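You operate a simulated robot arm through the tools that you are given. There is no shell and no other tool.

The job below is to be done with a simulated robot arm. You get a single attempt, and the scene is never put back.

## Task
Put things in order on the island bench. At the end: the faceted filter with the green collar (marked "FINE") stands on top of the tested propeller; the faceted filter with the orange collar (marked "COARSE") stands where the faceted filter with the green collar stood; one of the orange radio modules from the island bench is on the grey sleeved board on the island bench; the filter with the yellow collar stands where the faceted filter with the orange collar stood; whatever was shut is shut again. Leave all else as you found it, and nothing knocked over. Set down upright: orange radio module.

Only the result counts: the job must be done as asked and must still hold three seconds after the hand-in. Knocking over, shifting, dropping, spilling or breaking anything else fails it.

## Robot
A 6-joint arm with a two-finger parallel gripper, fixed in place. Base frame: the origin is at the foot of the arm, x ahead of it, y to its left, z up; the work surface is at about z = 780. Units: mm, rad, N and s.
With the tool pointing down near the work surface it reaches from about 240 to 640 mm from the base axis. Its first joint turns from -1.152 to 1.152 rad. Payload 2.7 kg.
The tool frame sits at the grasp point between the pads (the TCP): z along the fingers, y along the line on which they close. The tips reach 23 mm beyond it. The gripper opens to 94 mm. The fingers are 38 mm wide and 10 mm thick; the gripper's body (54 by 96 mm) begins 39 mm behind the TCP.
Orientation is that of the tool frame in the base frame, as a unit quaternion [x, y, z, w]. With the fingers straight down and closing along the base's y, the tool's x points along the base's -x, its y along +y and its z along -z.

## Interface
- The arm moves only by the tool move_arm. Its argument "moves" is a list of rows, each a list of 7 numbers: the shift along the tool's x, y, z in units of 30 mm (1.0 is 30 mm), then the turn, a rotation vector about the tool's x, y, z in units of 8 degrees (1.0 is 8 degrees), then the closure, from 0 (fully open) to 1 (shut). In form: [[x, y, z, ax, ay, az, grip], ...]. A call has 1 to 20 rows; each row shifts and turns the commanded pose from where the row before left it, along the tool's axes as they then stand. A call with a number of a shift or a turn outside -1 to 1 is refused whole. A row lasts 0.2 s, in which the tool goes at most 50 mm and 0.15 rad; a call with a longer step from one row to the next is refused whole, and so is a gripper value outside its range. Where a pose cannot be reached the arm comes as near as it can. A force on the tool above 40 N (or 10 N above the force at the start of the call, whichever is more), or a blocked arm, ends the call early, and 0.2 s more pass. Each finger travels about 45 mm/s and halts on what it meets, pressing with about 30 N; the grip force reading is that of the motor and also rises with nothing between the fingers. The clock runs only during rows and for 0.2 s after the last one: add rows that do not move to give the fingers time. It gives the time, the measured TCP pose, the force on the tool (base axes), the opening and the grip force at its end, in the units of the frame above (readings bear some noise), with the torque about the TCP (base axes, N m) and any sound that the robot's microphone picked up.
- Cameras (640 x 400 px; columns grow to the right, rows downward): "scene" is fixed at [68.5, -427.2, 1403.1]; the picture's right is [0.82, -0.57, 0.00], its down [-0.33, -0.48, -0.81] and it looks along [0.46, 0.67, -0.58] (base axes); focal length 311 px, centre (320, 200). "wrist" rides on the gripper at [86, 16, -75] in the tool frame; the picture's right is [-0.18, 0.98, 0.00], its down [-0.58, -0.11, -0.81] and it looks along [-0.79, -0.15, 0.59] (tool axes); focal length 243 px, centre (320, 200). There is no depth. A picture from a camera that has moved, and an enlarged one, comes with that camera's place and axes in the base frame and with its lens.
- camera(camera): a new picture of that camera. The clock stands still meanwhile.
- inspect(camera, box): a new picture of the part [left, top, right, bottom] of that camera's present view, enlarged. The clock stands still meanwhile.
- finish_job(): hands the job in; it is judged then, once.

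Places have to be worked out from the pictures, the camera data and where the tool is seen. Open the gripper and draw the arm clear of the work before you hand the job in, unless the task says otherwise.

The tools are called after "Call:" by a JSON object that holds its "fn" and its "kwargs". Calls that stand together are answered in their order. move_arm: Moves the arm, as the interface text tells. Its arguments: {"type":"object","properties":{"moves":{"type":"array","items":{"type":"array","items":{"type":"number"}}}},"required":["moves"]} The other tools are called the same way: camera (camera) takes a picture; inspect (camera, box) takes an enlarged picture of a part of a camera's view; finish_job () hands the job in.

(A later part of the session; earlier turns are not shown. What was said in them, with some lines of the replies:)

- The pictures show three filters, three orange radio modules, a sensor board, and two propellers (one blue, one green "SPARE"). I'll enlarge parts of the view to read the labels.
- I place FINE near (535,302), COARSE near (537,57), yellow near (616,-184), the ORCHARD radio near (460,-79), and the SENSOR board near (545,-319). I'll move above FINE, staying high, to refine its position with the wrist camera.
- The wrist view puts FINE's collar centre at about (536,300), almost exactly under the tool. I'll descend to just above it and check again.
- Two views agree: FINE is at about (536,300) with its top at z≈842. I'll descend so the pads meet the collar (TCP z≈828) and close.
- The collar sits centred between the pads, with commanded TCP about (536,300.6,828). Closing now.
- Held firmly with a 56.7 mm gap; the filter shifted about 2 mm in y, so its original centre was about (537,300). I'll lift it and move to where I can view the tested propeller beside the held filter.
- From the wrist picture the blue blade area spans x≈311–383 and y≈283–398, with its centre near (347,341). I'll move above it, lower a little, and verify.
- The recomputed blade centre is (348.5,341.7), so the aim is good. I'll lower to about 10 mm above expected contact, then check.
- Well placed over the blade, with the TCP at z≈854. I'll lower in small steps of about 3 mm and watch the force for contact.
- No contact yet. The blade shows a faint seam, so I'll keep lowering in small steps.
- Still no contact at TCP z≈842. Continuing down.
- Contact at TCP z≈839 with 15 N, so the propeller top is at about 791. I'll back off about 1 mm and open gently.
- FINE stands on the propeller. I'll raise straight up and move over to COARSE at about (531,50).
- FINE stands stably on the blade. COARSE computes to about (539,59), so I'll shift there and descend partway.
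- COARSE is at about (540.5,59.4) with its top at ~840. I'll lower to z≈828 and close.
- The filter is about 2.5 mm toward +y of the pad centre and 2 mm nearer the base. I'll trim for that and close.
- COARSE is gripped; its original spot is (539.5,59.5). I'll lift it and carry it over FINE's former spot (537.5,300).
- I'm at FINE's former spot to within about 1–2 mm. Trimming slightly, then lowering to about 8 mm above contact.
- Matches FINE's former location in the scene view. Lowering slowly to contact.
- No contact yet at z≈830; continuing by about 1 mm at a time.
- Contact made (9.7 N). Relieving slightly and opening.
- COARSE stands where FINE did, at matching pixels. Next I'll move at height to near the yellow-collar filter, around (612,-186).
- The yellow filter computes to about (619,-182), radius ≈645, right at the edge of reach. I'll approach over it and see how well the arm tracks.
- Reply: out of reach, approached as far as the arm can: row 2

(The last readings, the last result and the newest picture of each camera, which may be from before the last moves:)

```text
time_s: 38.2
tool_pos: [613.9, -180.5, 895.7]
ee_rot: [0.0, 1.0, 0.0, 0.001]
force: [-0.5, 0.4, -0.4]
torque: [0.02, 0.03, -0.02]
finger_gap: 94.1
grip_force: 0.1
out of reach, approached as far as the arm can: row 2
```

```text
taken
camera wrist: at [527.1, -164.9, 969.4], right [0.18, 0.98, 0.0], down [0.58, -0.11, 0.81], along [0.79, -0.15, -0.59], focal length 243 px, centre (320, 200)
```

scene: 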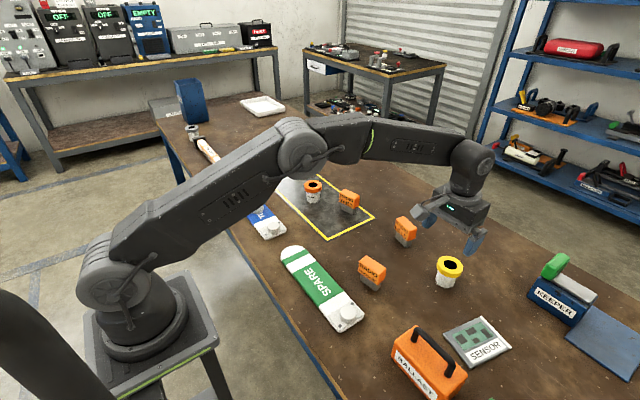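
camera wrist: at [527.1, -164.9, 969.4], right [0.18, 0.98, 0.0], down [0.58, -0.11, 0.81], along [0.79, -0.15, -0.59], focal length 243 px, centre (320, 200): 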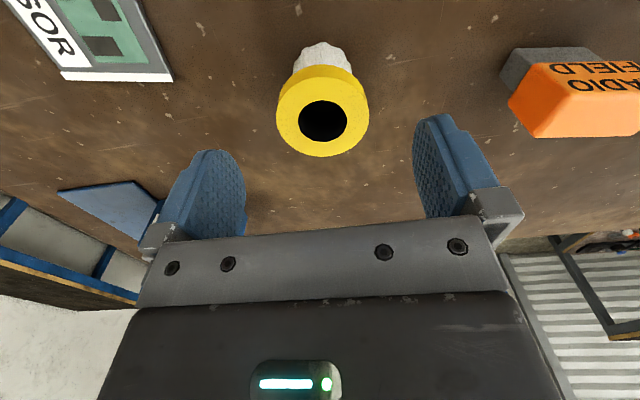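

The arm got to (613.5,-180.6), only about 5.5 mm short radially. That's well within the 38 mm pad width, so I'll descend and see if reach improves lower down.

Call:
{"fn": "move_arm", "kwargs": {"moves": [[0, 0, 0.8, 0, 0, 0, 0], [0, 0, 0.8, 0, 0, 0, 0], [0, 0, 0.5, 0, 0, 0, 0], [0, 0, 0, 0, 0, 0, 0], [0, 0, 0, 0, 0, 0, 0]]}}

Call:
{"fn": "camera", "kwargs": {"camera": "wrist"}}

Call:
{"fn": "inspect", "kwargs": {"camera": "scene", "box": [390, 210, 510, 300]}}

```text
time_s: 39.4
tool_pos: [611.1, -178.6, 829.9]
ee_rot: [0.0, 1.0, 0.0, 0.001]
force: [0.0, 0.0, -0.6]
torque: [-0.03, 0.02, 0.02]
finger_gap: 94.1
grip_force: 0.1
```

```text
taken
camera wrist: at [525.0, -162.9, 904.5], right [0.18, 0.98, 0.0], down [0.58, -0.11, 0.81], along [0.79, -0.15, -0.59], focal length 243 px, centre (320, 200)
```

wrist: 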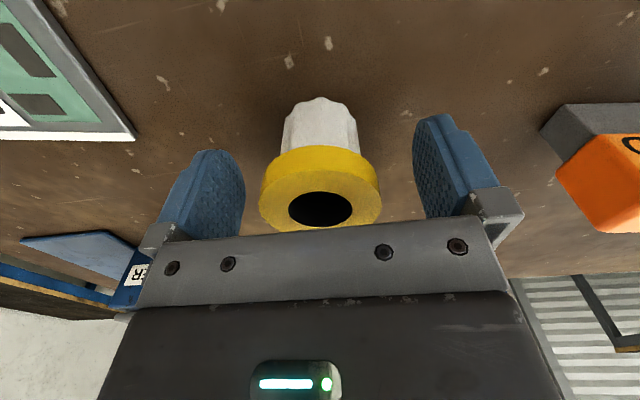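

```text
4.44 times, centred on (450, 255) of scene
camera zoom: at [68.5, -427.2, 1403.1], right [0.82, -0.57, 0.0], down [-0.33, -0.48, -0.81], along [0.46, 0.67, -0.58], focal length 1381 px, centre (-258, -44)
```

zoom: 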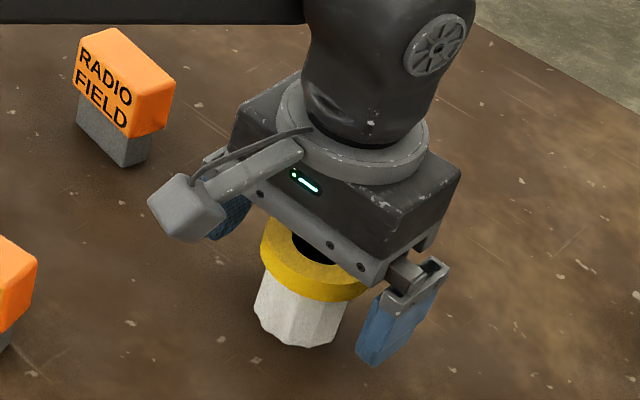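

The filter sits about 6 mm outward of the pad centre. I'll try moving 5 mm outward, then close.

Call:
{"fn": "move_arm", "kwargs": {"moves": [[-0.15, 0, 0, 0, 0, 0, 0], [0, 0, 0, 0, 0, 0, 0], [0, 0, 0, 0, 0, 0, 0]]}}

Call:
{"fn": "camera", "kwargs": {"camera": "wrist"}}

```text
time_s: 40.2
tool_pos: [616.9, -179.4, 828.8]
ee_rot: [-0.001, 1.0, 0.001, 0.0]
force: [-0.3, 0.3, 0.4]
torque: [-0.01, 0.03, 0.03]
finger_gap: 93.9
grip_force: 0.0
```

```text
taken
camera wrist: at [529.6, -162.8, 904.0], right [0.18, 0.98, 0.0], down [0.58, -0.11, 0.81], along [0.79, -0.15, -0.59], focal length 243 px, centre (320, 200)
```

wrist: 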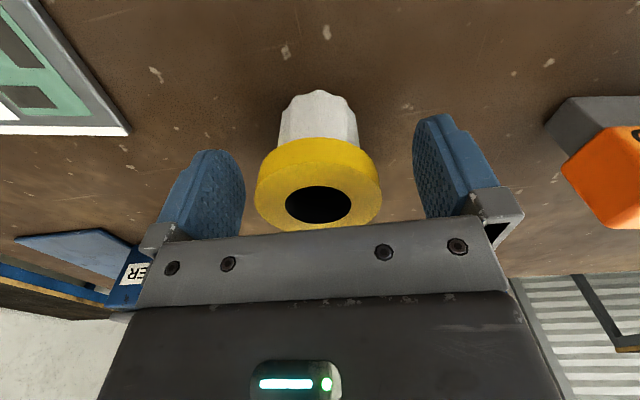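

It reached (616,-179), and the filter is nearly centred. A small y trim, then close.

Call:
{"fn": "move_arm", "kwargs": {"moves": [[0, -0.05, 0, 0, 0, 0, 0], [0, 0, 0, 0, 0, 0, 0.3], [0, 0, 0, 0, 0, 0, 0.5], [0, 0, 0, 0, 0, 0, 0.7], [0, 0, 0, 0, 0, 0, 0.7], [0, 0, 0, 0, 0, 0, 0.7]]}}

Call:
{"fn": "camera", "kwargs": {"camera": "wrist"}}

```text
time_s: 41.6
tool_pos: [616.1, -180.7, 828.4]
ee_rot: [-0.002, 1.0, 0.0, 0.001]
force: [0.6, 0.5, 0.0]
torque: [0.01, -0.01, -0.02]
finger_gap: 55.6
grip_force: 29.2
```

```text
taken
camera wrist: at [530.1, -165.3, 903.2], right [0.18, 0.98, 0.0], down [0.58, -0.11, 0.81], along [0.79, -0.15, -0.59], focal length 243 px, centre (320, 200)
```

wrist: 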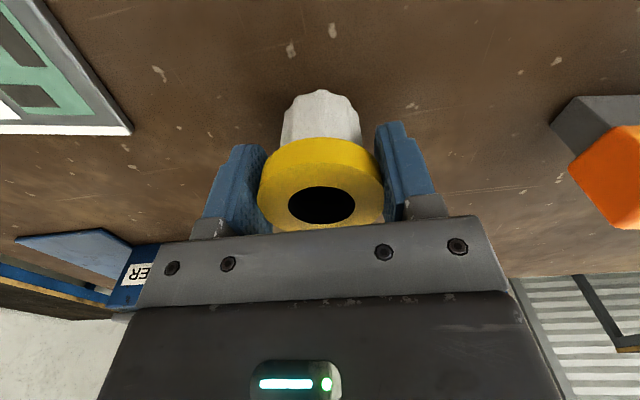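

Gripped (55.6 mm gap). I'll lift, easing inward for reach, and carry it to COARSE's former spot (539,59.5).

Call:
{"fn": "move_arm", "kwargs": {"moves": [[0, 0, -0.5, 0, 0, 0, 0.7], [0.2, 0, -0.9, 0, 0, 0, 0.7], [0.35, 0, -1, 0, 0, 0, 0.7], [0.35, 0, -1, 0, 0, 0, 0.7], [0.19, 0.89, 0, 0, 0, 0, 0.7], [0.19, 0.89, 0, 0, 0, 0, 0.7], [0.19, 0.89, 0, 0, 0, 0, 0.7], [0.19, 0.89, 0, 0, 0, 0, 0.7], [0.19, 0.89, 0, 0, 0, 0, 0.7], [0.19, 0.89, 0, 0, 0, 0, 0.7], [0.19, 0.89, 0, 0, 0, 0, 0.7], [0.19, 0.89, 0, 0, 0, 0, 0.7], [0.19, 0.89, 0, 0, 0, 0, 0.7], [0, 0, 0, 0, 0, 0, 0.7], [0, 0, 0, 0, 0, 0, 0.7]]}}

Call:
{"fn": "camera", "kwargs": {"camera": "wrist"}}

```text
time_s: 44.8
tool_pos: [537.4, 56.5, 929.5]
ee_rot: [0.0, 1.0, 0.0, 0.001]
force: [0.7, 0.0, -0.4]
torque: [-0.02, 0.05, 0.02]
finger_gap: 55.3
grip_force: 29.7
```

```text
taken
camera wrist: at [450.8, 71.7, 1003.6], right [0.18, 0.98, 0.0], down [0.58, -0.11, 0.81], along [0.79, -0.15, -0.59], focal length 243 px, centre (320, 200)
```

wrist: 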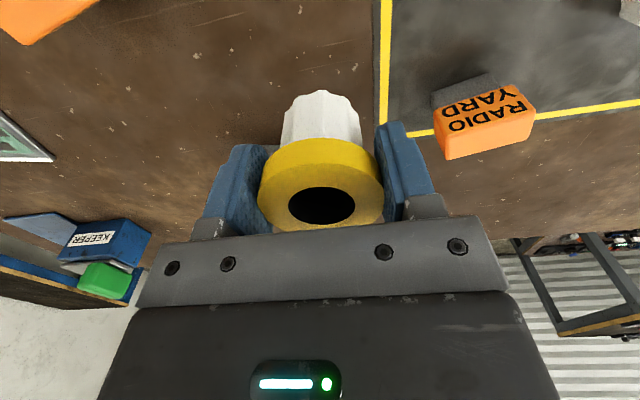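

At about (537,56.3). I'll trim by (+1.5,+3.2) mm and lower to about 8 mm above contact.

Call:
{"fn": "move_arm", "kwargs": {"moves": [[-0.05, 0.11, 0.8, 0, 0, 0, 0.7], [0, 0, 0.9, 0, 0, 0, 0.7], [0, 0, 0.9, 0, 0, 0, 0.7], [0, 0, 0.42, 0, 0, 0, 0.7], [0, 0, 0, 0, 0, 0, 0.7], [0, 0, 0, 0, 0, 0, 0.7]]}}

Call:
{"fn": "camera", "kwargs": {"camera": "wrist"}}

Call:
{"fn": "inspect", "kwargs": {"camera": "scene", "box": [340, 200, 500, 300]}}

```text
time_s: 46.2
tool_pos: [540.9, 60.3, 839.7]
ee_rot: [-0.001, 1.0, 0.0, 0.001]
force: [-0.4, -0.2, 0.3]
torque: [-0.04, 0.03, 0.02]
finger_gap: 55.4
grip_force: 30.1
```

```text
taken
camera wrist: at [454.0, 76.0, 913.9], right [0.18, 0.98, 0.0], down [0.58, -0.11, 0.81], along [0.79, -0.15, -0.59], focal length 243 px, centre (320, 200)
```

wrist: 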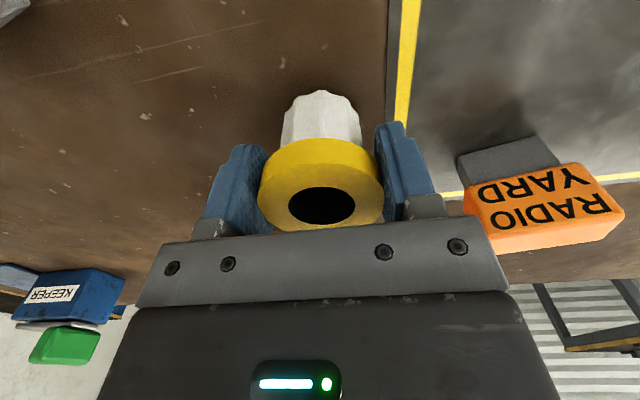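

```text
4.00 times, centred on (420, 250) of scene
camera zoom: at [68.5, -427.2, 1403.1], right [0.82, -0.57, 0.0], down [-0.33, -0.48, -0.81], along [0.46, 0.67, -0.58], focal length 1243 px, centre (-80, 0)
```

zoom: 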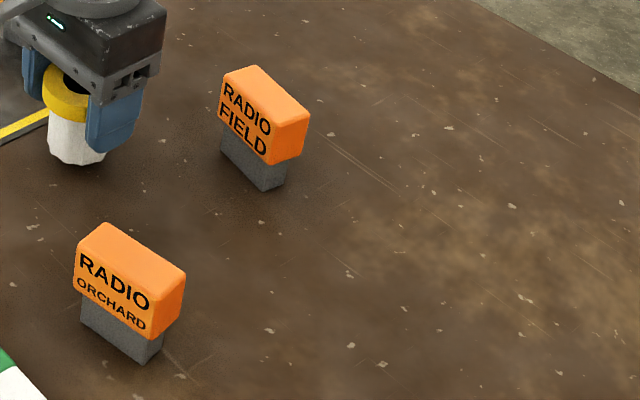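

Now at about (540.3,60.2,839). Trimming 1 mm and lowering slowly.

Call:
{"fn": "move_arm", "kwargs": {"moves": [[0.04, -0.02, 0.1, 0, 0, 0, 0.7], [0, 0, 0.1, 0, 0, 0, 0.7], [0, 0, 0, 0, 0, 0, 0.7]]}}

Call:
{"fn": "move_arm", "kwargs": {"moves": [[0, 0, 0.06, 0, 0, 0, 0.7], [0, 0, 0, 0, 0, 0, 0.7]]}}

Call:
{"fn": "move_arm", "kwargs": {"moves": [[0, 0, 0.05, 0, 0, 0, 0.7], [0, 0, 0, 0, 0, 0, 0.7]]}}

```text
time_s: 47.0
tool_pos: [539.0, 60.6, 834.0]
ee_rot: [-0.001, 1.0, 0.001, 0.002]
force: [0.1, 0.0, -0.3]
torque: [-0.02, 0.0, 0.0]
finger_gap: 55.3
grip_force: 30.2
```

```text
time_s: 47.6
tool_pos: [539.7, 60.9, 831.5]
ee_rot: [0.0, 1.0, 0.0, 0.001]
force: [-0.4, -0.5, 0.0]
torque: [-0.02, 0.04, 0.01]
finger_gap: 55.3
grip_force: 29.8
```

```text
time_s: 48.2
tool_pos: [540.0, 60.5, 829.0]
ee_rot: [-0.001, 1.0, 0.0, 0.001]
force: [-0.3, 0.1, -1.0]
torque: [0.01, 0.01, 0.0]
finger_gap: 54.9
grip_force: 30.8
```

Not yet in contact; continuing.

Call:
{"fn": "move_arm", "kwargs": {"moves": [[0, 0, 0.04, 0, 0, 0, 0.7], [0, 0, 0, 0, 0, 0, 0.7]]}}

```text
time_s: 48.8
tool_pos: [537.2, 60.5, 828.5]
ee_rot: [0.0, 1.0, -0.001, 0.001]
force: [0.2, -0.1, -0.5]
torque: [-0.01, -0.01, 0.02]
finger_gap: 54.9
grip_force: 29.9
```

Call:
{"fn": "move_arm", "kwargs": {"moves": [[0, 0, 0.04, 0, 0, 0, 0.7], [0, 0, 0, 0, 0, 0, 0.7]]}}

```text
time_s: 49.4
tool_pos: [539.3, 60.4, 828.2]
ee_rot: [-0.002, 1.0, 0.0, 0.001]
force: [-0.1, 0.1, 0.1]
torque: [-0.02, 0.0, -0.01]
finger_gap: 55.1
grip_force: 29.7
```

Still no contact at z≈828; another ~1 mm step.

Call:
{"fn": "move_arm", "kwargs": {"moves": [[0, 0, 0.03, 0, 0, 0, 0.7], [0, 0, 0, 0, 0, 0, 0.7]]}}

Call:
{"fn": "inspect", "kwargs": {"camera": "scene", "box": [320, 190, 400, 250]}}

```text
time_s: 50.0
tool_pos: [539.0, 60.7, 828.5]
ee_rot: [-0.001, 1.0, 0.0, 0.0]
force: [0.4, 0.3, 0.5]
torque: [-0.03, 0.01, -0.01]
finger_gap: 55.3
grip_force: 30.0
```

```text
6.67 times, centred on (360, 220) of scene
camera zoom: at [68.5, -427.2, 1403.1], right [0.82, -0.57, 0.0], down [-0.33, -0.48, -0.81], along [0.46, 0.67, -0.58], focal length 2072 px, centre (53, 67)
```

zoom: 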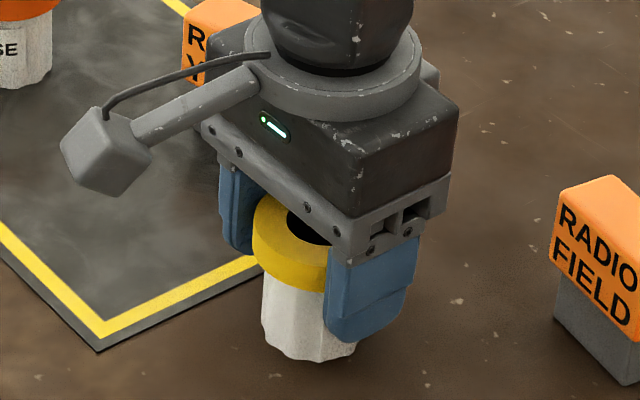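

Call:
{"fn": "move_arm", "kwargs": {"moves": [[0, 0, 0.03, 0, 0, 0, 0.7], [0, 0, 0, 0, 0, 0, 0.7]]}}

```text
time_s: 50.6
tool_pos: [538.8, 59.9, 828.1]
ee_rot: [-0.001, 1.0, 0.0, 0.001]
force: [-3.9, -2.6, 17.4]
torque: [-0.16, 0.16, -0.04]
finger_gap: 55.1
grip_force: 29.9
```

Contact (17 N). I'll back off about 1 mm, open, and rise.

Call:
{"fn": "move_arm", "kwargs": {"moves": [[0, 0, -0.035, 0, 0, 0, 0.7], [0, 0, 0, 0, 0, 0, 0.35], [0, 0, 0, 0, 0, 0, 0.25], [0, 0, 0, 0, 0, 0, 0.1], [0, 0, 0, 0, 0, 0, 0], [0, 0, 0, 0, 0, 0, 0], [0, 0, -0.5, 0, 0, 0, 0], [0, 0, -1, 0, 0, 0, 0], [0, 0, -1, 0, 0, 0, 0], [0, 0, -1, 0, 0, 0, 0], [0, 0, -1, 0, 0, 0, 0], [0, 0, 0, 0, 0, 0, 0]]}}

Call:
{"fn": "inspect", "kwargs": {"camera": "scene", "box": [340, 200, 500, 300]}}

Call:
{"fn": "camera", "kwargs": {"camera": "wrist"}}

```text
time_s: 53.2
tool_pos: [538.0, 58.9, 963.2]
ee_rot: [-0.001, 1.0, 0.001, 0.001]
force: [-0.1, 1.0, 0.8]
torque: [0.03, -0.03, 0.0]
finger_gap: 93.8
grip_force: 0.1
```

```text
4.00 times, centred on (420, 250) of scene
camera zoom: at [68.5, -427.2, 1403.1], right [0.82, -0.57, 0.0], down [-0.33, -0.48, -0.81], along [0.46, 0.67, -0.58], focal length 1243 px, centre (-80, 0)
```

zoom: 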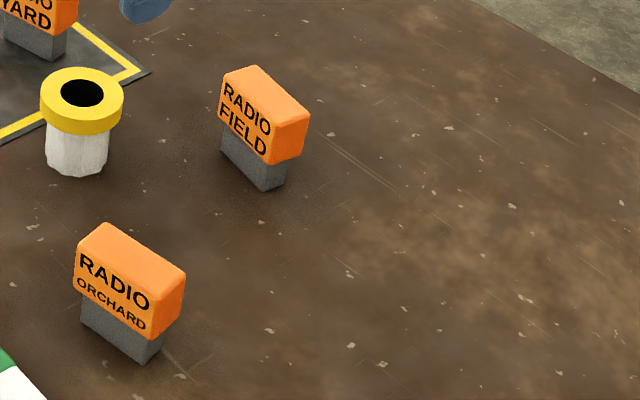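

```text
taken
camera wrist: at [452.4, 75.8, 1037.1], right [0.18, 0.98, 0.0], down [0.58, -0.11, 0.81], along [0.79, -0.15, -0.59], focal length 243 px, centre (320, 200)
```

wrist: 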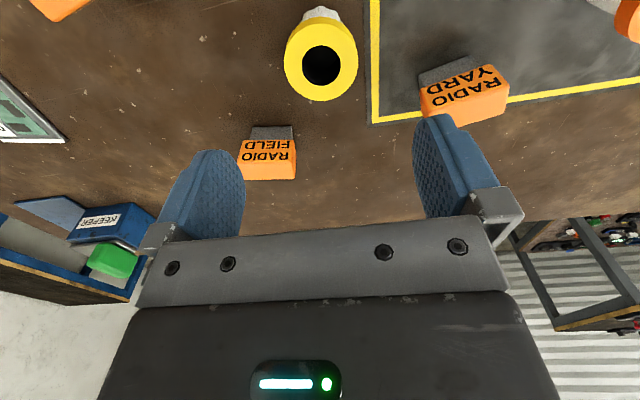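

Yellow stands where COARSE stood. Next is the ORCHARD radio, which I estimate near (463,-75) with its long side about 16° off the base y axis. I'll hover there with a matching yaw.

Call:
{"fn": "move_arm", "kwargs": {"moves": [[0.507, -0.9, 0, 0, 0, 0, 0], [0.507, -0.9, 0, 0, 0, 0, 0], [0.507, -0.9, 0, 0, 0, 0, 0], [0.507, -0.9, 0, 0, 0, 0, 0], [0.507, -0.9, 0, 0, 0, 0, 0], [0, 0, 0, 0, 0, -1, 0], [0, 0, 0, 0, 0, -1, 0], [0, 0, 0, 0, 0, 0, 0], [0, 0, 0, 0, 0, 0, 0]]}}

Call:
{"fn": "camera", "kwargs": {"camera": "wrist"}}

Call:
{"fn": "inspect", "kwargs": {"camera": "scene", "box": [330, 200, 430, 300]}}

```text
time_s: 55.2
tool_pos: [462.3, -73.5, 962.2]
ee_rot: [-0.14, 0.99, 0.0, 0.0]
force: [0.9, 0.3, 0.2]
torque: [0.02, -0.02, -0.05]
finger_gap: 93.9
grip_force: 0.0
```

```text
taken
camera wrist: at [375.3, -82.3, 1037.0], right [-0.1, 1.0, 0.0], down [0.59, 0.06, 0.81], along [0.8, 0.08, -0.59], focal length 243 px, centre (320, 200)
```

wrist: 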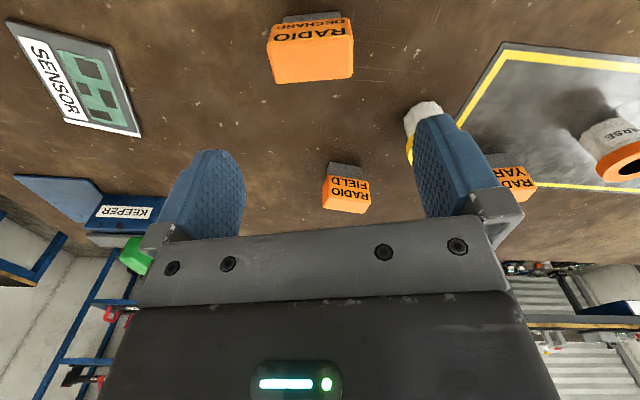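

```text
4.00 times, centred on (380, 250) of scene
camera zoom: at [68.5, -427.2, 1403.1], right [0.82, -0.57, 0.0], down [-0.33, -0.48, -0.81], along [0.46, 0.67, -0.58], focal length 1243 px, centre (80, 0)
```

zoom: 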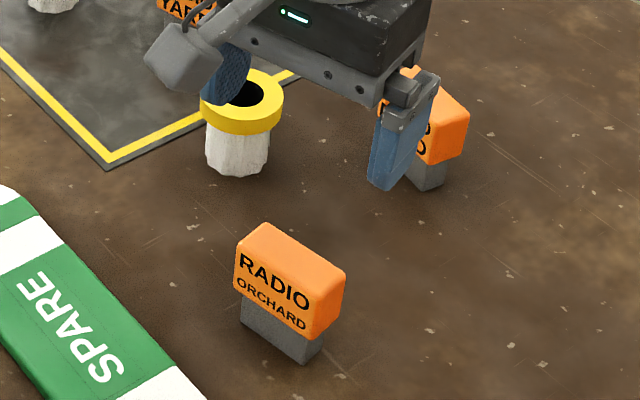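

I'll enlarge the wrist view of the radio to measure its position and yaw.

Call:
{"fn": "inspect", "kwargs": {"camera": "wrist", "box": [230, 0, 400, 106]}}

```text
3.76 times, centred on (315, 53) of wrist
camera zoom: at [375.3, -82.3, 1037.0], right [-0.1, 1.0, 0.0], down [0.59, 0.06, 0.81], along [0.8, 0.08, -0.59], focal length 913 px, centre (339, 753)
```

zoom: 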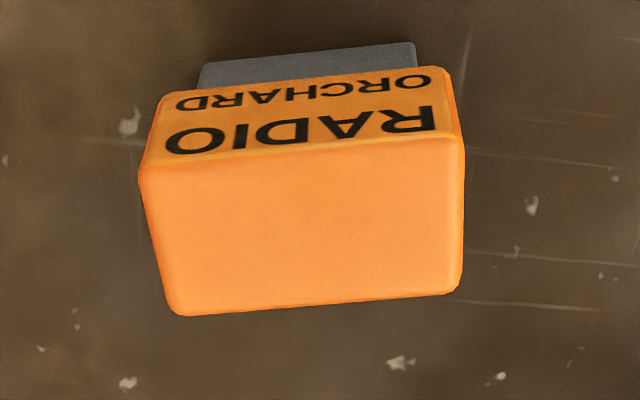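

The radio's top face is centred at about (462,-80), long axis ≈101° (about 60×27 mm). I'll trim the yaw back by 5°, shift, and descend partway.

Call:
{"fn": "move_arm", "kwargs": {"moves": [[0, 0, 0, 0, 0, 0.6, 0], [0.062, -0.19, 0.8, 0, 0, 0, 0], [0, 0, 1, 0, 0, 0, 0], [0, 0, 0.8, 0, 0, 0, 0], [0, 0, 0, 0, 0, 0, 0], [0, 0, 0, 0, 0, 0, 0]]}}

Call:
{"fn": "camera", "kwargs": {"camera": "wrist"}}

Call:
{"fn": "inspect", "kwargs": {"camera": "scene", "box": [330, 200, 430, 300]}}

```text
time_s: 56.6
tool_pos: [463.7, -80.2, 883.6]
ee_rot: [-0.097, 0.995, 0.0, 0.0]
force: [0.0, 0.5, -0.4]
torque: [-0.01, -0.02, 0.01]
finger_gap: 94.3
grip_force: 0.1
```

```text
taken
camera wrist: at [375.6, -82.4, 958.3], right [-0.01, 1.0, 0.0], down [0.59, 0.01, 0.81], along [0.81, 0.01, -0.59], focal length 243 px, centre (320, 200)
```

wrist: 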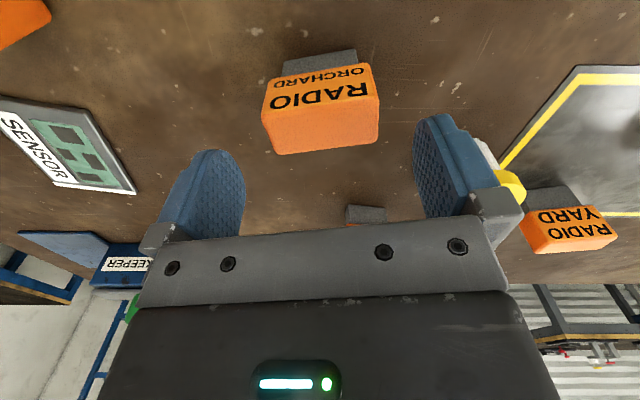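

```text
4.00 times, centred on (380, 250) of scene
camera zoom: at [68.5, -427.2, 1403.1], right [0.82, -0.57, 0.0], down [-0.33, -0.48, -0.81], along [0.46, 0.67, -0.58], focal length 1243 px, centre (80, 0)
```

zoom: 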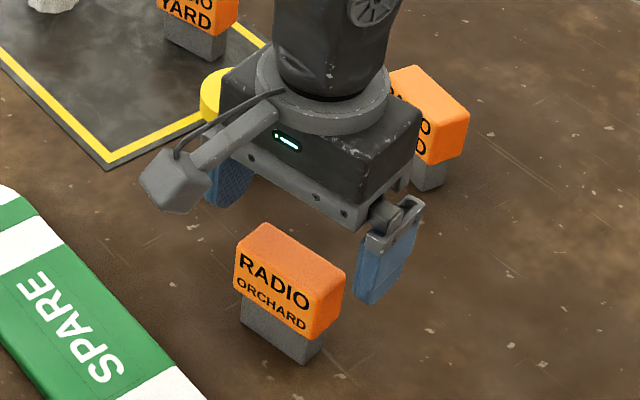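

The radio is centred at about (460.5,-80), yaw ≈10.5°, and the top is ~846. I'll trim and lower to z≈827 around the orange head.

Call:
{"fn": "move_arm", "kwargs": {"moves": [[0.083, 0.047, 0.2, 0, 0, 0, 0], [0, 0, 0.8, 0, 0, 0, 0], [0, 0, 0.85, 0, 0, 0, 0], [0, 0, 0, 0, 0, 0, 0], [0, 0, 0, 0, 0, 0, 0]]}}

Call:
{"fn": "camera", "kwargs": {"camera": "wrist"}}

Call:
{"fn": "inspect", "kwargs": {"camera": "scene", "box": [330, 200, 430, 300]}}

```text
time_s: 57.8
tool_pos: [458.2, -77.8, 829.4]
ee_rot: [-0.098, 0.995, 0.0, 0.0]
force: [0.4, -1.2, 0.5]
torque: [-0.02, 0.02, 0.0]
finger_gap: 93.9
grip_force: 0.1
```

```text
taken
camera wrist: at [371.0, -80.7, 904.1], right [-0.01, 1.0, 0.0], down [0.59, 0.01, 0.81], along [0.81, 0.01, -0.59], focal length 243 px, centre (320, 200)
```

wrist: 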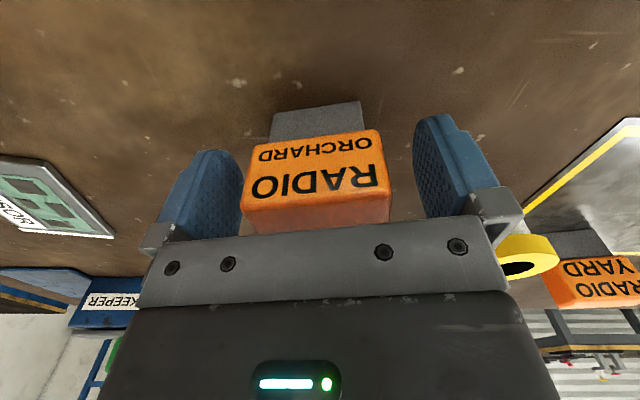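

```text
4.00 times, centred on (380, 250) of scene
camera zoom: at [68.5, -427.2, 1403.1], right [0.82, -0.57, 0.0], down [-0.33, -0.48, -0.81], along [0.46, 0.67, -0.58], focal length 1243 px, centre (80, 0)
```

zoom: 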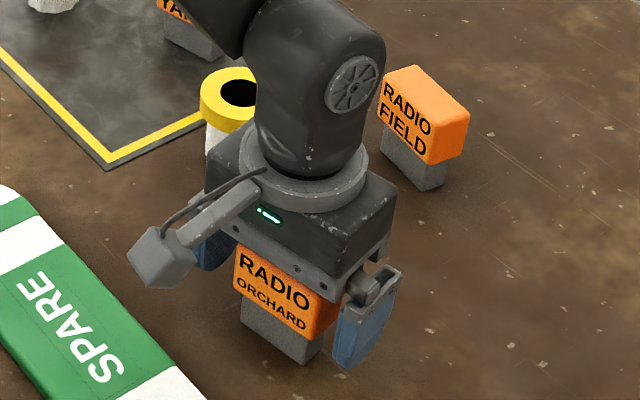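

The head sits between the pads. Closing the gripper.

Call:
{"fn": "move_arm", "kwargs": {"moves": [[-0.06, 0, 0.03, 0, 0, 0, 0], [0, 0, 0, 0, 0, 0, 0.25], [0, 0, 0, 0, 0, 0, 0.45], [0, 0, 0, 0, 0, 0, 0.6], [0, 0, 0, 0, 0, 0, 0.6], [0, 0, 0, 0, 0, 0, 0.6]]}}

Call:
{"fn": "camera", "kwargs": {"camera": "wrist"}}

```text
time_s: 59.2
tool_pos: [460.6, -78.4, 829.7]
ee_rot: [-0.098, 0.995, 0.0, 0.001]
force: [1.4, 0.3, 0.5]
torque: [-0.02, 0.01, -0.01]
finger_gap: 62.0
grip_force: 29.8
```

```text
taken
camera wrist: at [373.2, -80.4, 903.6], right [-0.01, 1.0, 0.0], down [0.59, 0.01, 0.81], along [0.81, 0.01, -0.59], focal length 243 px, centre (320, 200)
```

wrist: 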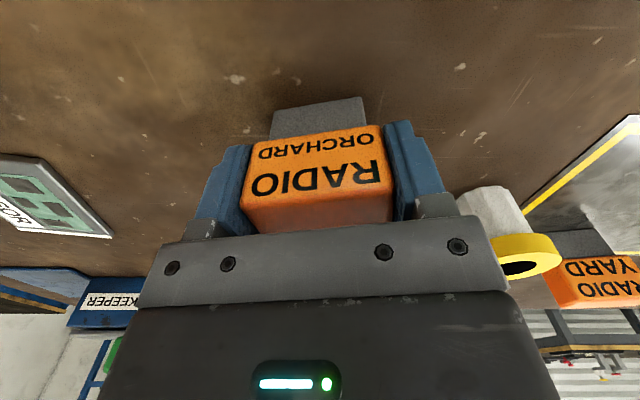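

Radio gripped (62 mm). I'll lift, carry it at height toward the SENSOR board, and turn to align with the board.

Call:
{"fn": "move_arm", "kwargs": {"moves": [[0, 0, -0.5, 0, 0, 0, 0.6], [0, 0, -1, 0, 0, 0, 0.6], [0, 0, -1, 0, 0, 0, 0.6], [0, 0, -1, 0, 0, 0, 0.6], [-0.133, -0.94, 0, 0, 0, 0, 0.6], [-0.133, -0.94, 0, 0, 0, 0, 0.6], [-0.133, -0.94, 0, 0, 0, 0, 0.6], [-0.133, -0.94, 0, 0, 0, 0, 0.6], [-0.133, -0.94, 0, 0, 0, 0, 0.6], [-0.133, -0.94, 0, 0, 0, 0, 0.6], [-0.133, -0.94, 0, 0, 0, 0, 0.6], [-0.133, -0.94, 0, 0, 0, 0, 0.6], [0, 0, 0, 0, 0, 0.95, 0.6], [0, 0, 0, 0, 0, 0.95, 0.6], [0, 0, 0, 0, 0, 0.95, 0.6], [0, 0, 0, 0, 0, 0, 0.6], [0, 0, 0, 0, 0, 0, 0.6]]}}

Call:
{"fn": "camera", "kwargs": {"camera": "wrist"}}

Call:
{"fn": "camera", "kwargs": {"camera": "scene"}}

```text
time_s: 62.8
tool_pos: [536.4, -294.4, 933.4]
ee_rot: [0.101, 0.995, 0.0, 0.002]
force: [0.7, 0.0, -2.3]
torque: [0.02, 0.0, -0.01]
finger_gap: 61.5
grip_force: 30.7
```

```text
taken
camera wrist: at [455.6, -261.6, 1008.4], right [0.38, 0.93, 0.0], down [0.55, -0.22, 0.81], along [0.75, -0.3, -0.59], focal length 243 px, centre (320, 200)
```

wrist: 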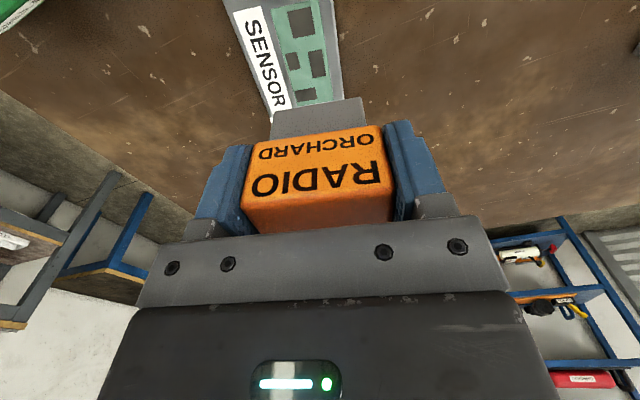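

```text
taken
```

scene: 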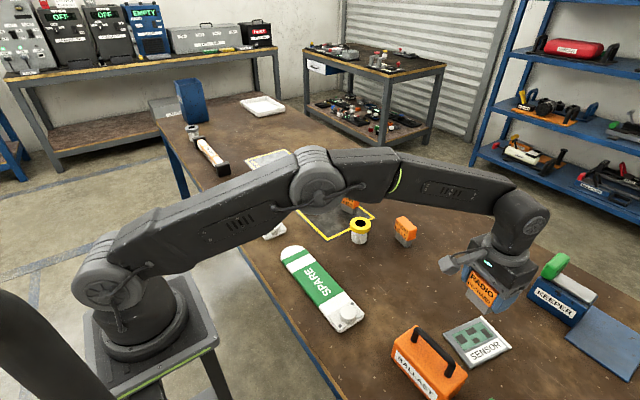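

The board spans roughly (481,-350)–(590,-288), centred near (546,-319). I'll shift above it and lower partway, keeping the wrist camera clear of the ballast handle at x≈406.

Call:
{"fn": "move_arm", "kwargs": {"moves": [[-0.324, -0.75, 0, 0, 0, 0, 0.6], [0, 0, 0.6, 0, 0, 0, 0.6], [0, 0, 0.7, 0, 0, 0, 0.6], [0, 0, 0.5, 0, 0, 0, 0.6], [0, 0, 0, 0, 0, 0, 0.6], [0, 0, 0, 0, 0, 0, 0.6]]}}

Call:
{"fn": "camera", "kwargs": {"camera": "wrist"}}

Call:
{"fn": "inspect", "kwargs": {"camera": "scene", "box": [380, 240, 560, 400]}}

```text
time_s: 64.2
tool_pos: [542.1, -317.9, 879.8]
ee_rot: [0.101, 0.995, 0.0, 0.0]
force: [-1.0, -1.1, -1.1]
torque: [-0.03, 0.02, 0.03]
finger_gap: 61.6
grip_force: 30.1
```

```text
taken
camera wrist: at [459.8, -284.8, 954.2], right [0.38, 0.93, 0.0], down [0.55, -0.22, 0.81], along [0.75, -0.3, -0.59], focal length 243 px, centre (320, 200)
```

wrist: 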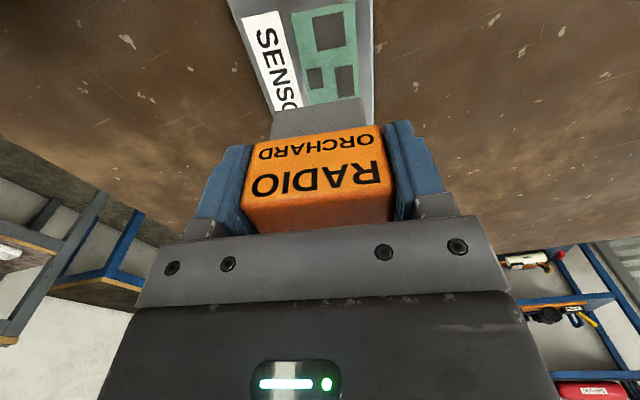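

```text
2.50 times, centred on (470, 320) of scene
camera zoom: at [68.5, -427.3, 1403.1], right [0.82, -0.57, 0.0], down [-0.33, -0.48, -0.81], along [0.46, 0.67, -0.58], focal length 777 px, centre (-55, -100)
```

zoom: 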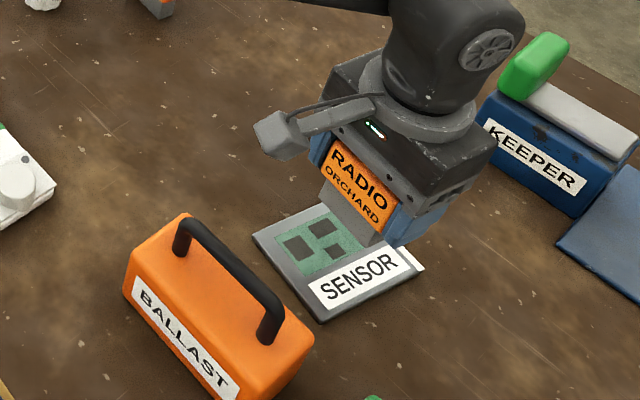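

Board centre refines to about (542,-320). A 2 mm trim, then lower to about 10 mm above contact.

Call:
{"fn": "move_arm", "kwargs": {"moves": [[-0.015, -0.075, 0.3, 0, 0, 0, 0.6], [0, 0, 0.5, 0, 0, 0, 0.6], [0, 0, 0.3, 0, 0, 0, 0.6], [0, 0, 0, 0, 0, 0, 0.6], [0, 0, 0, 0, 0, 0, 0.6]]}}

Call:
{"fn": "move_arm", "kwargs": {"moves": [[0, 0, 0.1, 0, 0, 0, 0.6], [0, 0, 0, 0, 0, 0, 0.6]]}}

Call:
{"fn": "inspect", "kwargs": {"camera": "scene", "box": [380, 240, 560, 400]}}

Call:
{"fn": "camera", "kwargs": {"camera": "wrist"}}

```text
time_s: 65.4
tool_pos: [542.1, -320.5, 846.4]
ee_rot: [0.1, 0.995, 0.001, 0.001]
force: [-0.5, -0.7, -1.0]
torque: [0.02, 0.01, -0.02]
finger_gap: 61.7
grip_force: 30.0
```

```text
time_s: 66.0
tool_pos: [540.2, -322.0, 843.0]
ee_rot: [0.1, 0.995, 0.0, 0.001]
force: [0.5, 0.0, -0.7]
torque: [-0.04, 0.01, -0.01]
finger_gap: 61.7
grip_force: 30.1
```

```text
2.50 times, centred on (470, 320) of scene
camera zoom: at [68.5, -427.3, 1403.1], right [0.82, -0.57, 0.0], down [-0.33, -0.48, -0.81], along [0.46, 0.67, -0.58], focal length 777 px, centre (-55, -100)
```

zoom: 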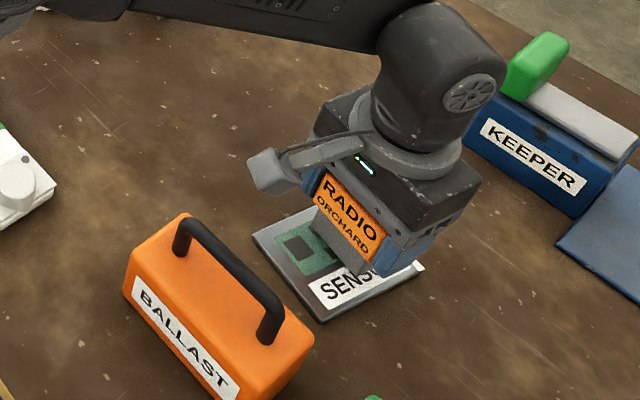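

```text
taken
camera wrist: at [460.3, -288.7, 918.1], right [0.38, 0.93, 0.0], down [0.55, -0.22, 0.81], along [0.75, -0.3, -0.59], focal length 243 px, centre (320, 200)
```

wrist: 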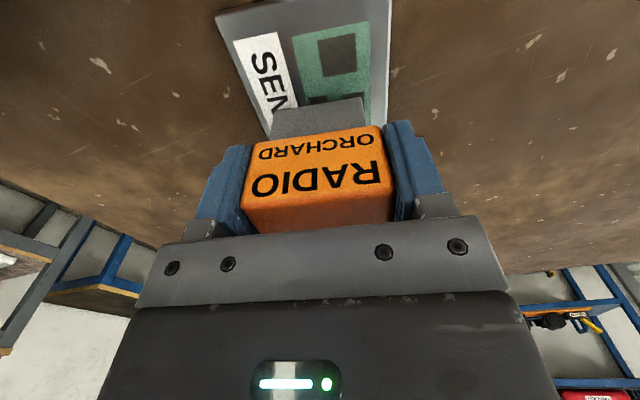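

Good placement over the board. Lowering in ~2 mm steps to contact.

Call:
{"fn": "move_arm", "kwargs": {"moves": [[0, 0, 0.08, 0, 0, 0, 0.6], [0, 0, 0, 0, 0, 0, 0.6]]}}

Call:
{"fn": "move_arm", "kwargs": {"moves": [[0, 0, 0.06, 0, 0, 0, 0.6], [0, 0, 0, 0, 0, 0, 0.6]]}}

Call:
{"fn": "move_arm", "kwargs": {"moves": [[0, 0, 0.04, 0, 0, 0, 0.6], [0, 0, 0, 0, 0, 0, 0.6]]}}

```text
time_s: 66.6
tool_pos: [541.9, -321.2, 840.3]
ee_rot: [0.101, 0.995, 0.001, 0.001]
force: [0.7, -0.2, -1.4]
torque: [0.0, 0.0, 0.02]
finger_gap: 61.7
grip_force: 30.5
```

```text
time_s: 67.2
tool_pos: [542.2, -321.8, 839.6]
ee_rot: [0.101, 0.995, 0.0, 0.001]
force: [0.2, -0.5, -0.5]
torque: [0.02, 0.01, 0.01]
finger_gap: 61.9
grip_force: 30.0
```

```text
time_s: 67.8
tool_pos: [542.0, -319.9, 837.6]
ee_rot: [0.101, 0.995, 0.001, 0.001]
force: [0.2, 0.8, -0.7]
torque: [-0.02, 0.01, -0.02]
finger_gap: 61.9
grip_force: 30.2
```

No contact yet at z≈838; continuing.

Call:
{"fn": "move_arm", "kwargs": {"moves": [[0, 0, 0.04, 0, 0, 0, 0.6], [0, 0, 0, 0, 0, 0, 0.6]]}}

Call:
{"fn": "move_arm", "kwargs": {"moves": [[0, 0, 0.03, 0, 0, 0, 0.6], [0, 0, 0, 0, 0, 0, 0.6]]}}

```text
time_s: 68.4
tool_pos: [542.6, -320.5, 835.5]
ee_rot: [0.1, 0.995, 0.001, 0.001]
force: [-0.1, 0.2, -1.3]
torque: [0.02, 0.01, 0.01]
finger_gap: 61.8
grip_force: 29.8
```

```text
time_s: 69.0
tool_pos: [541.6, -321.0, 835.9]
ee_rot: [0.1, 0.995, 0.001, 0.001]
force: [-0.3, 1.2, 2.5]
torque: [0.0, 0.06, -0.02]
finger_gap: 61.7
grip_force: 30.2
```

Light contact is beginning (2.5 N). One more half-millimetre to seat it.

Call:
{"fn": "move_arm", "kwargs": {"moves": [[0, 0, 0.02, 0, 0, 0, 0.6], [0, 0, 0, 0, 0, 0, 0.6]]}}

Call:
{"fn": "inspect", "kwargs": {"camera": "scene", "box": [430, 280, 520, 370]}}

```text
time_s: 69.6
tool_pos: [542.2, -320.6, 836.2]
ee_rot: [0.1, 0.995, 0.0, 0.002]
force: [-3.7, 1.1, 13.1]
torque: [0.09, 0.18, 0.01]
finger_gap: 61.8
grip_force: 30.4
```

```text
4.44 times, centred on (475, 325) of scene
camera zoom: at [68.2, -427.1, 1403.2], right [0.82, -0.57, 0.0], down [-0.33, -0.48, -0.81], along [0.46, 0.67, -0.58], focal length 1381 px, centre (-369, -356)
```

zoom: 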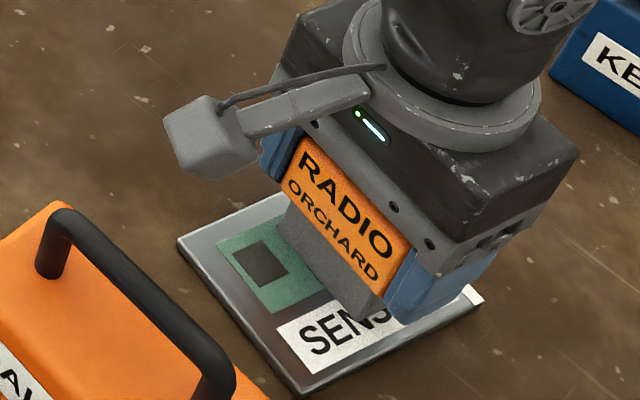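

Seated (13 N). Relieving half a millimetre, opening slowly, then rising straight up.

Call:
{"fn": "move_arm", "kwargs": {"moves": [[0, 0, -0.02, 0, 0, 0, 0.6], [0, 0, 0, 0, 0, 0, 0.3], [0, 0, 0, 0, 0, 0, 0.2], [0, 0, 0, 0, 0, 0, 0.1], [0, 0, 0, 0, 0, 0, 0], [0, 0, 0, 0, 0, 0, 0]]}}

Call:
{"fn": "camera", "kwargs": {"camera": "wrist"}}

Call:
{"fn": "inspect", "kwargs": {"camera": "scene", "box": [430, 280, 520, 370]}}

```text
time_s: 71.0
tool_pos: [542.8, -320.1, 834.9]
ee_rot: [0.1, 0.995, 0.001, 0.001]
force: [-0.6, 0.0, -0.5]
torque: [0.0, -0.01, 0.04]
finger_gap: 93.9
grip_force: 0.0
```

```text
taken
camera wrist: at [460.3, -287.6, 909.7], right [0.38, 0.93, 0.0], down [0.55, -0.22, 0.81], along [0.75, -0.3, -0.59], focal length 243 px, centre (320, 200)
```

wrist: 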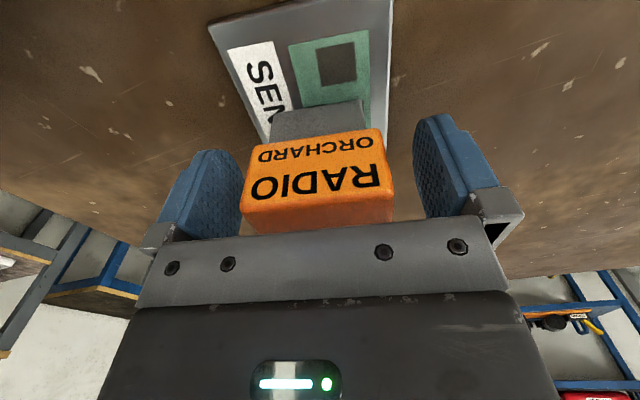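

```text
4.44 times, centred on (475, 325) of scene
camera zoom: at [68.5, -427.2, 1403.1], right [0.82, -0.57, 0.0], down [-0.33, -0.48, -0.81], along [0.46, 0.67, -0.58], focal length 1381 px, centre (-369, -356)
```

zoom: 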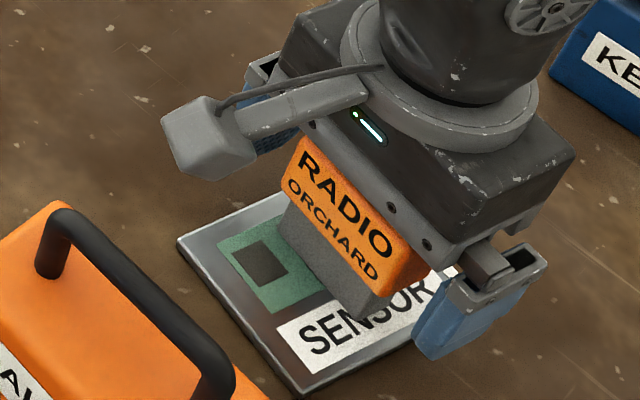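

The radio stands upright on the board. I'll rise straight up, then draw the arm inward and clear.

Call:
{"fn": "move_arm", "kwargs": {"moves": [[0, 0, -0.4, 0, 0, 0, 0], [0, 0, -0.8, 0, 0, 0, 0], [0, 0, -1, 0, 0, 0, 0], [0, 0, -1, 0, 0, 0, 0], [0.3, 0, -1, 0, 0, 0, 0], [0.5, 0, -1, 0, 0, 0, 0], [0.5, 0.5, -1, 0, 0, 0, 0], [0.6, 0.8, -0.5, 0, 0, 0, 0], [0.6, 0.9, 0, 0, 0, 0, 0], [0.6, 0.9, 0, 0, 0, 0, 0], [0.6, 0.9, 0, 0, 0, 0, 0], [0.6, 0.9, 0, 0, 0, 0, 0], [0, 0.9, 0, 0, 0, 0, 0], [0, 0.9, 0, 0, 0, 0, 0], [0, 0.9, 0, 0, 0, 0, 0], [0, 0, 0, 0, 0, 0, 0], [0, 0, 0, 0, 0, 0, 0]]}}

Call:
{"fn": "camera", "kwargs": {"camera": "scene"}}

Call:
{"fn": "inspect", "kwargs": {"camera": "scene", "box": [380, 240, 640, 400]}}

Call:
{"fn": "inspect", "kwargs": {"camera": "scene", "box": [220, 140, 420, 280]}}

```text
time_s: 74.6
tool_pos: [460.4, -70.5, 1035.7]
ee_rot: [0.101, 0.995, 0.001, 0.0]
force: [0.1, -0.3, 0.1]
torque: [-0.01, 0.03, 0.02]
finger_gap: 94.0
grip_force: 0.1
```

```text
taken
```

scene: 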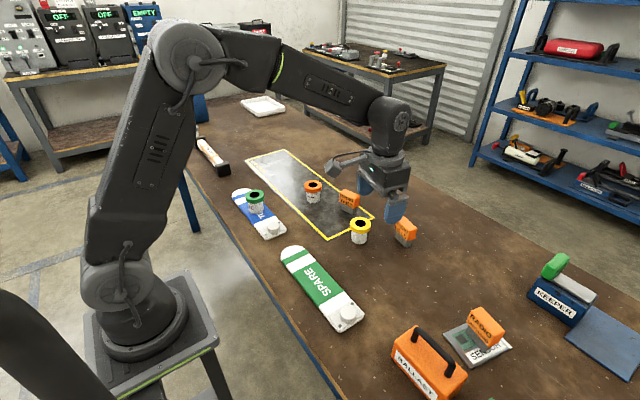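

```text
2.46 times, centred on (510, 320) of scene
camera zoom: at [68.5, -427.2, 1403.1], right [0.82, -0.57, 0.0], down [-0.33, -0.48, -0.81], along [0.46, 0.67, -0.58], focal length 765 px, centre (-148, -95)
```

zoom: 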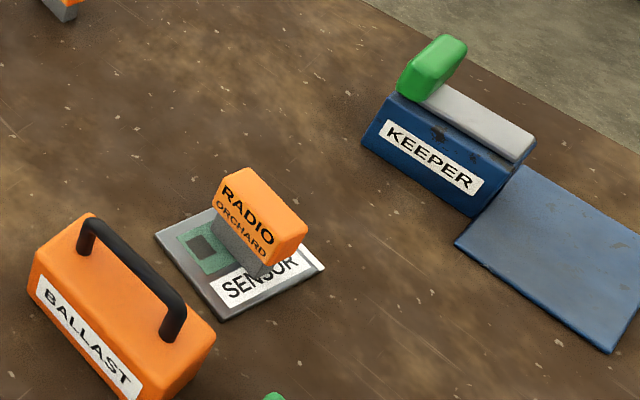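

```text
2.86 times, centred on (320, 210) of scene
camera zoom: at [68.5, -427.2, 1403.1], right [0.82, -0.57, 0.0], down [-0.33, -0.48, -0.81], along [0.46, 0.67, -0.58], focal length 888 px, centre (320, 171)
```

zoom: 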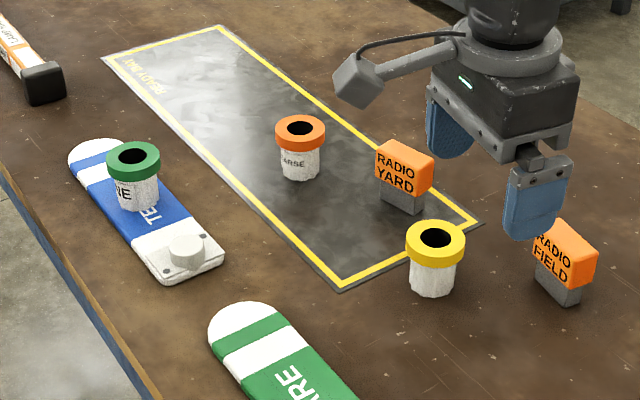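

Everything matches the goal. There's a green thing by the ballast at the bottom edge of the picture, so before handing in I'll look at it with the wrist camera from a safe height to make sure the SENSOR board is the right one.

Call:
{"fn": "move_arm", "kwargs": {"moves": [[0.82, -0.17, -0.22, 0, 0, 0, 0], [0.82, -0.17, -0.22, 0, 0, 0, 0], [0.82, -0.17, -0.22, 0, 0, 0, 0], [0.82, -0.17, -0.22, 0, 0, 0, 0], [0.82, -0.17, -0.22, 0, 0, 0, 0], [0.82, -0.17, -0.22, 0, 0, 0, 0], [0, 0, 0, 0, 0, 0.95, 0], [0, 0, 0, 0, 0, 0.95, 0], [0, 0, 0, 0, 0, 0.95, 0], [0, 0, 0, 0, 0, 0.95, 0], [0, 0, 0, 0, 0, 0.95, 0], [0, 0, 0, 0, 0, 0, 0], [0, 0, 0, 0, 0, 0, 0]]}}

Call:
{"fn": "camera", "kwargs": {"camera": "wrist"}}

```text
time_s: 77.4
tool_pos: [309.7, -71.4, 1076.4]
ee_rot: [0.419, 0.908, 0.001, 0.0]
force: [0.1, -0.1, 0.9]
torque: [0.0, 0.0, 0.0]
finger_gap: 94.1
grip_force: 0.0
```

```text
taken
camera wrist: at [266.3, 3.2, 1150.8], right [0.87, 0.5, 0.0], down [0.29, -0.51, 0.81], along [0.4, -0.7, -0.59], focal length 243 px, centre (320, 200)
```

wrist: 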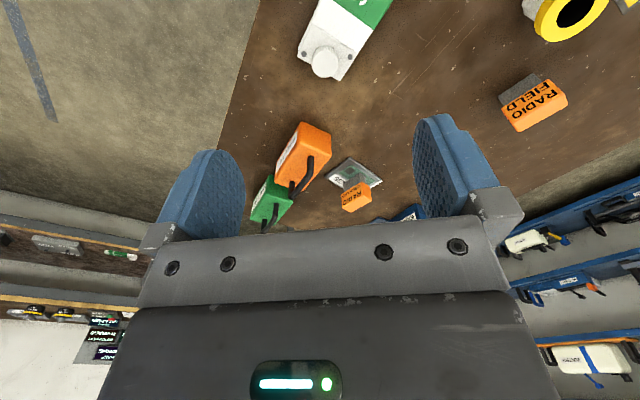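

The green thing is only a second handled weight, and SENSOR is the only board on the bench. All pieces stand as asked, the gripper is open, and the arm is clear at height, so I'm handing in.

Call:
{"fn": "finish_job", "kwargs": {}}

```text
The job is handed in.
```

The job is handed in, and I haven't seen how it was judged. In the last pictures everything was where you asked:

- **FINE filter (green collar):** it stands on the blue blade of the propeller marked "TESTED".
- **COARSE filter (orange collar):** it stands where FINE was, within about 2 mm by the pictures.
- **Yellow-collar filter:** it stands where COARSE was, within about 2–3 mm.
- **Radio module:** I used the one marked "ORCHARD". It stands upright near the middle of the grey board marked "SENSOR", the only board I saw on the island bench.

I opened nothing, so there was nothing to shut again, and nothing was knocked over. The gripper was open and the arm raised clear of the bench at hand-in.
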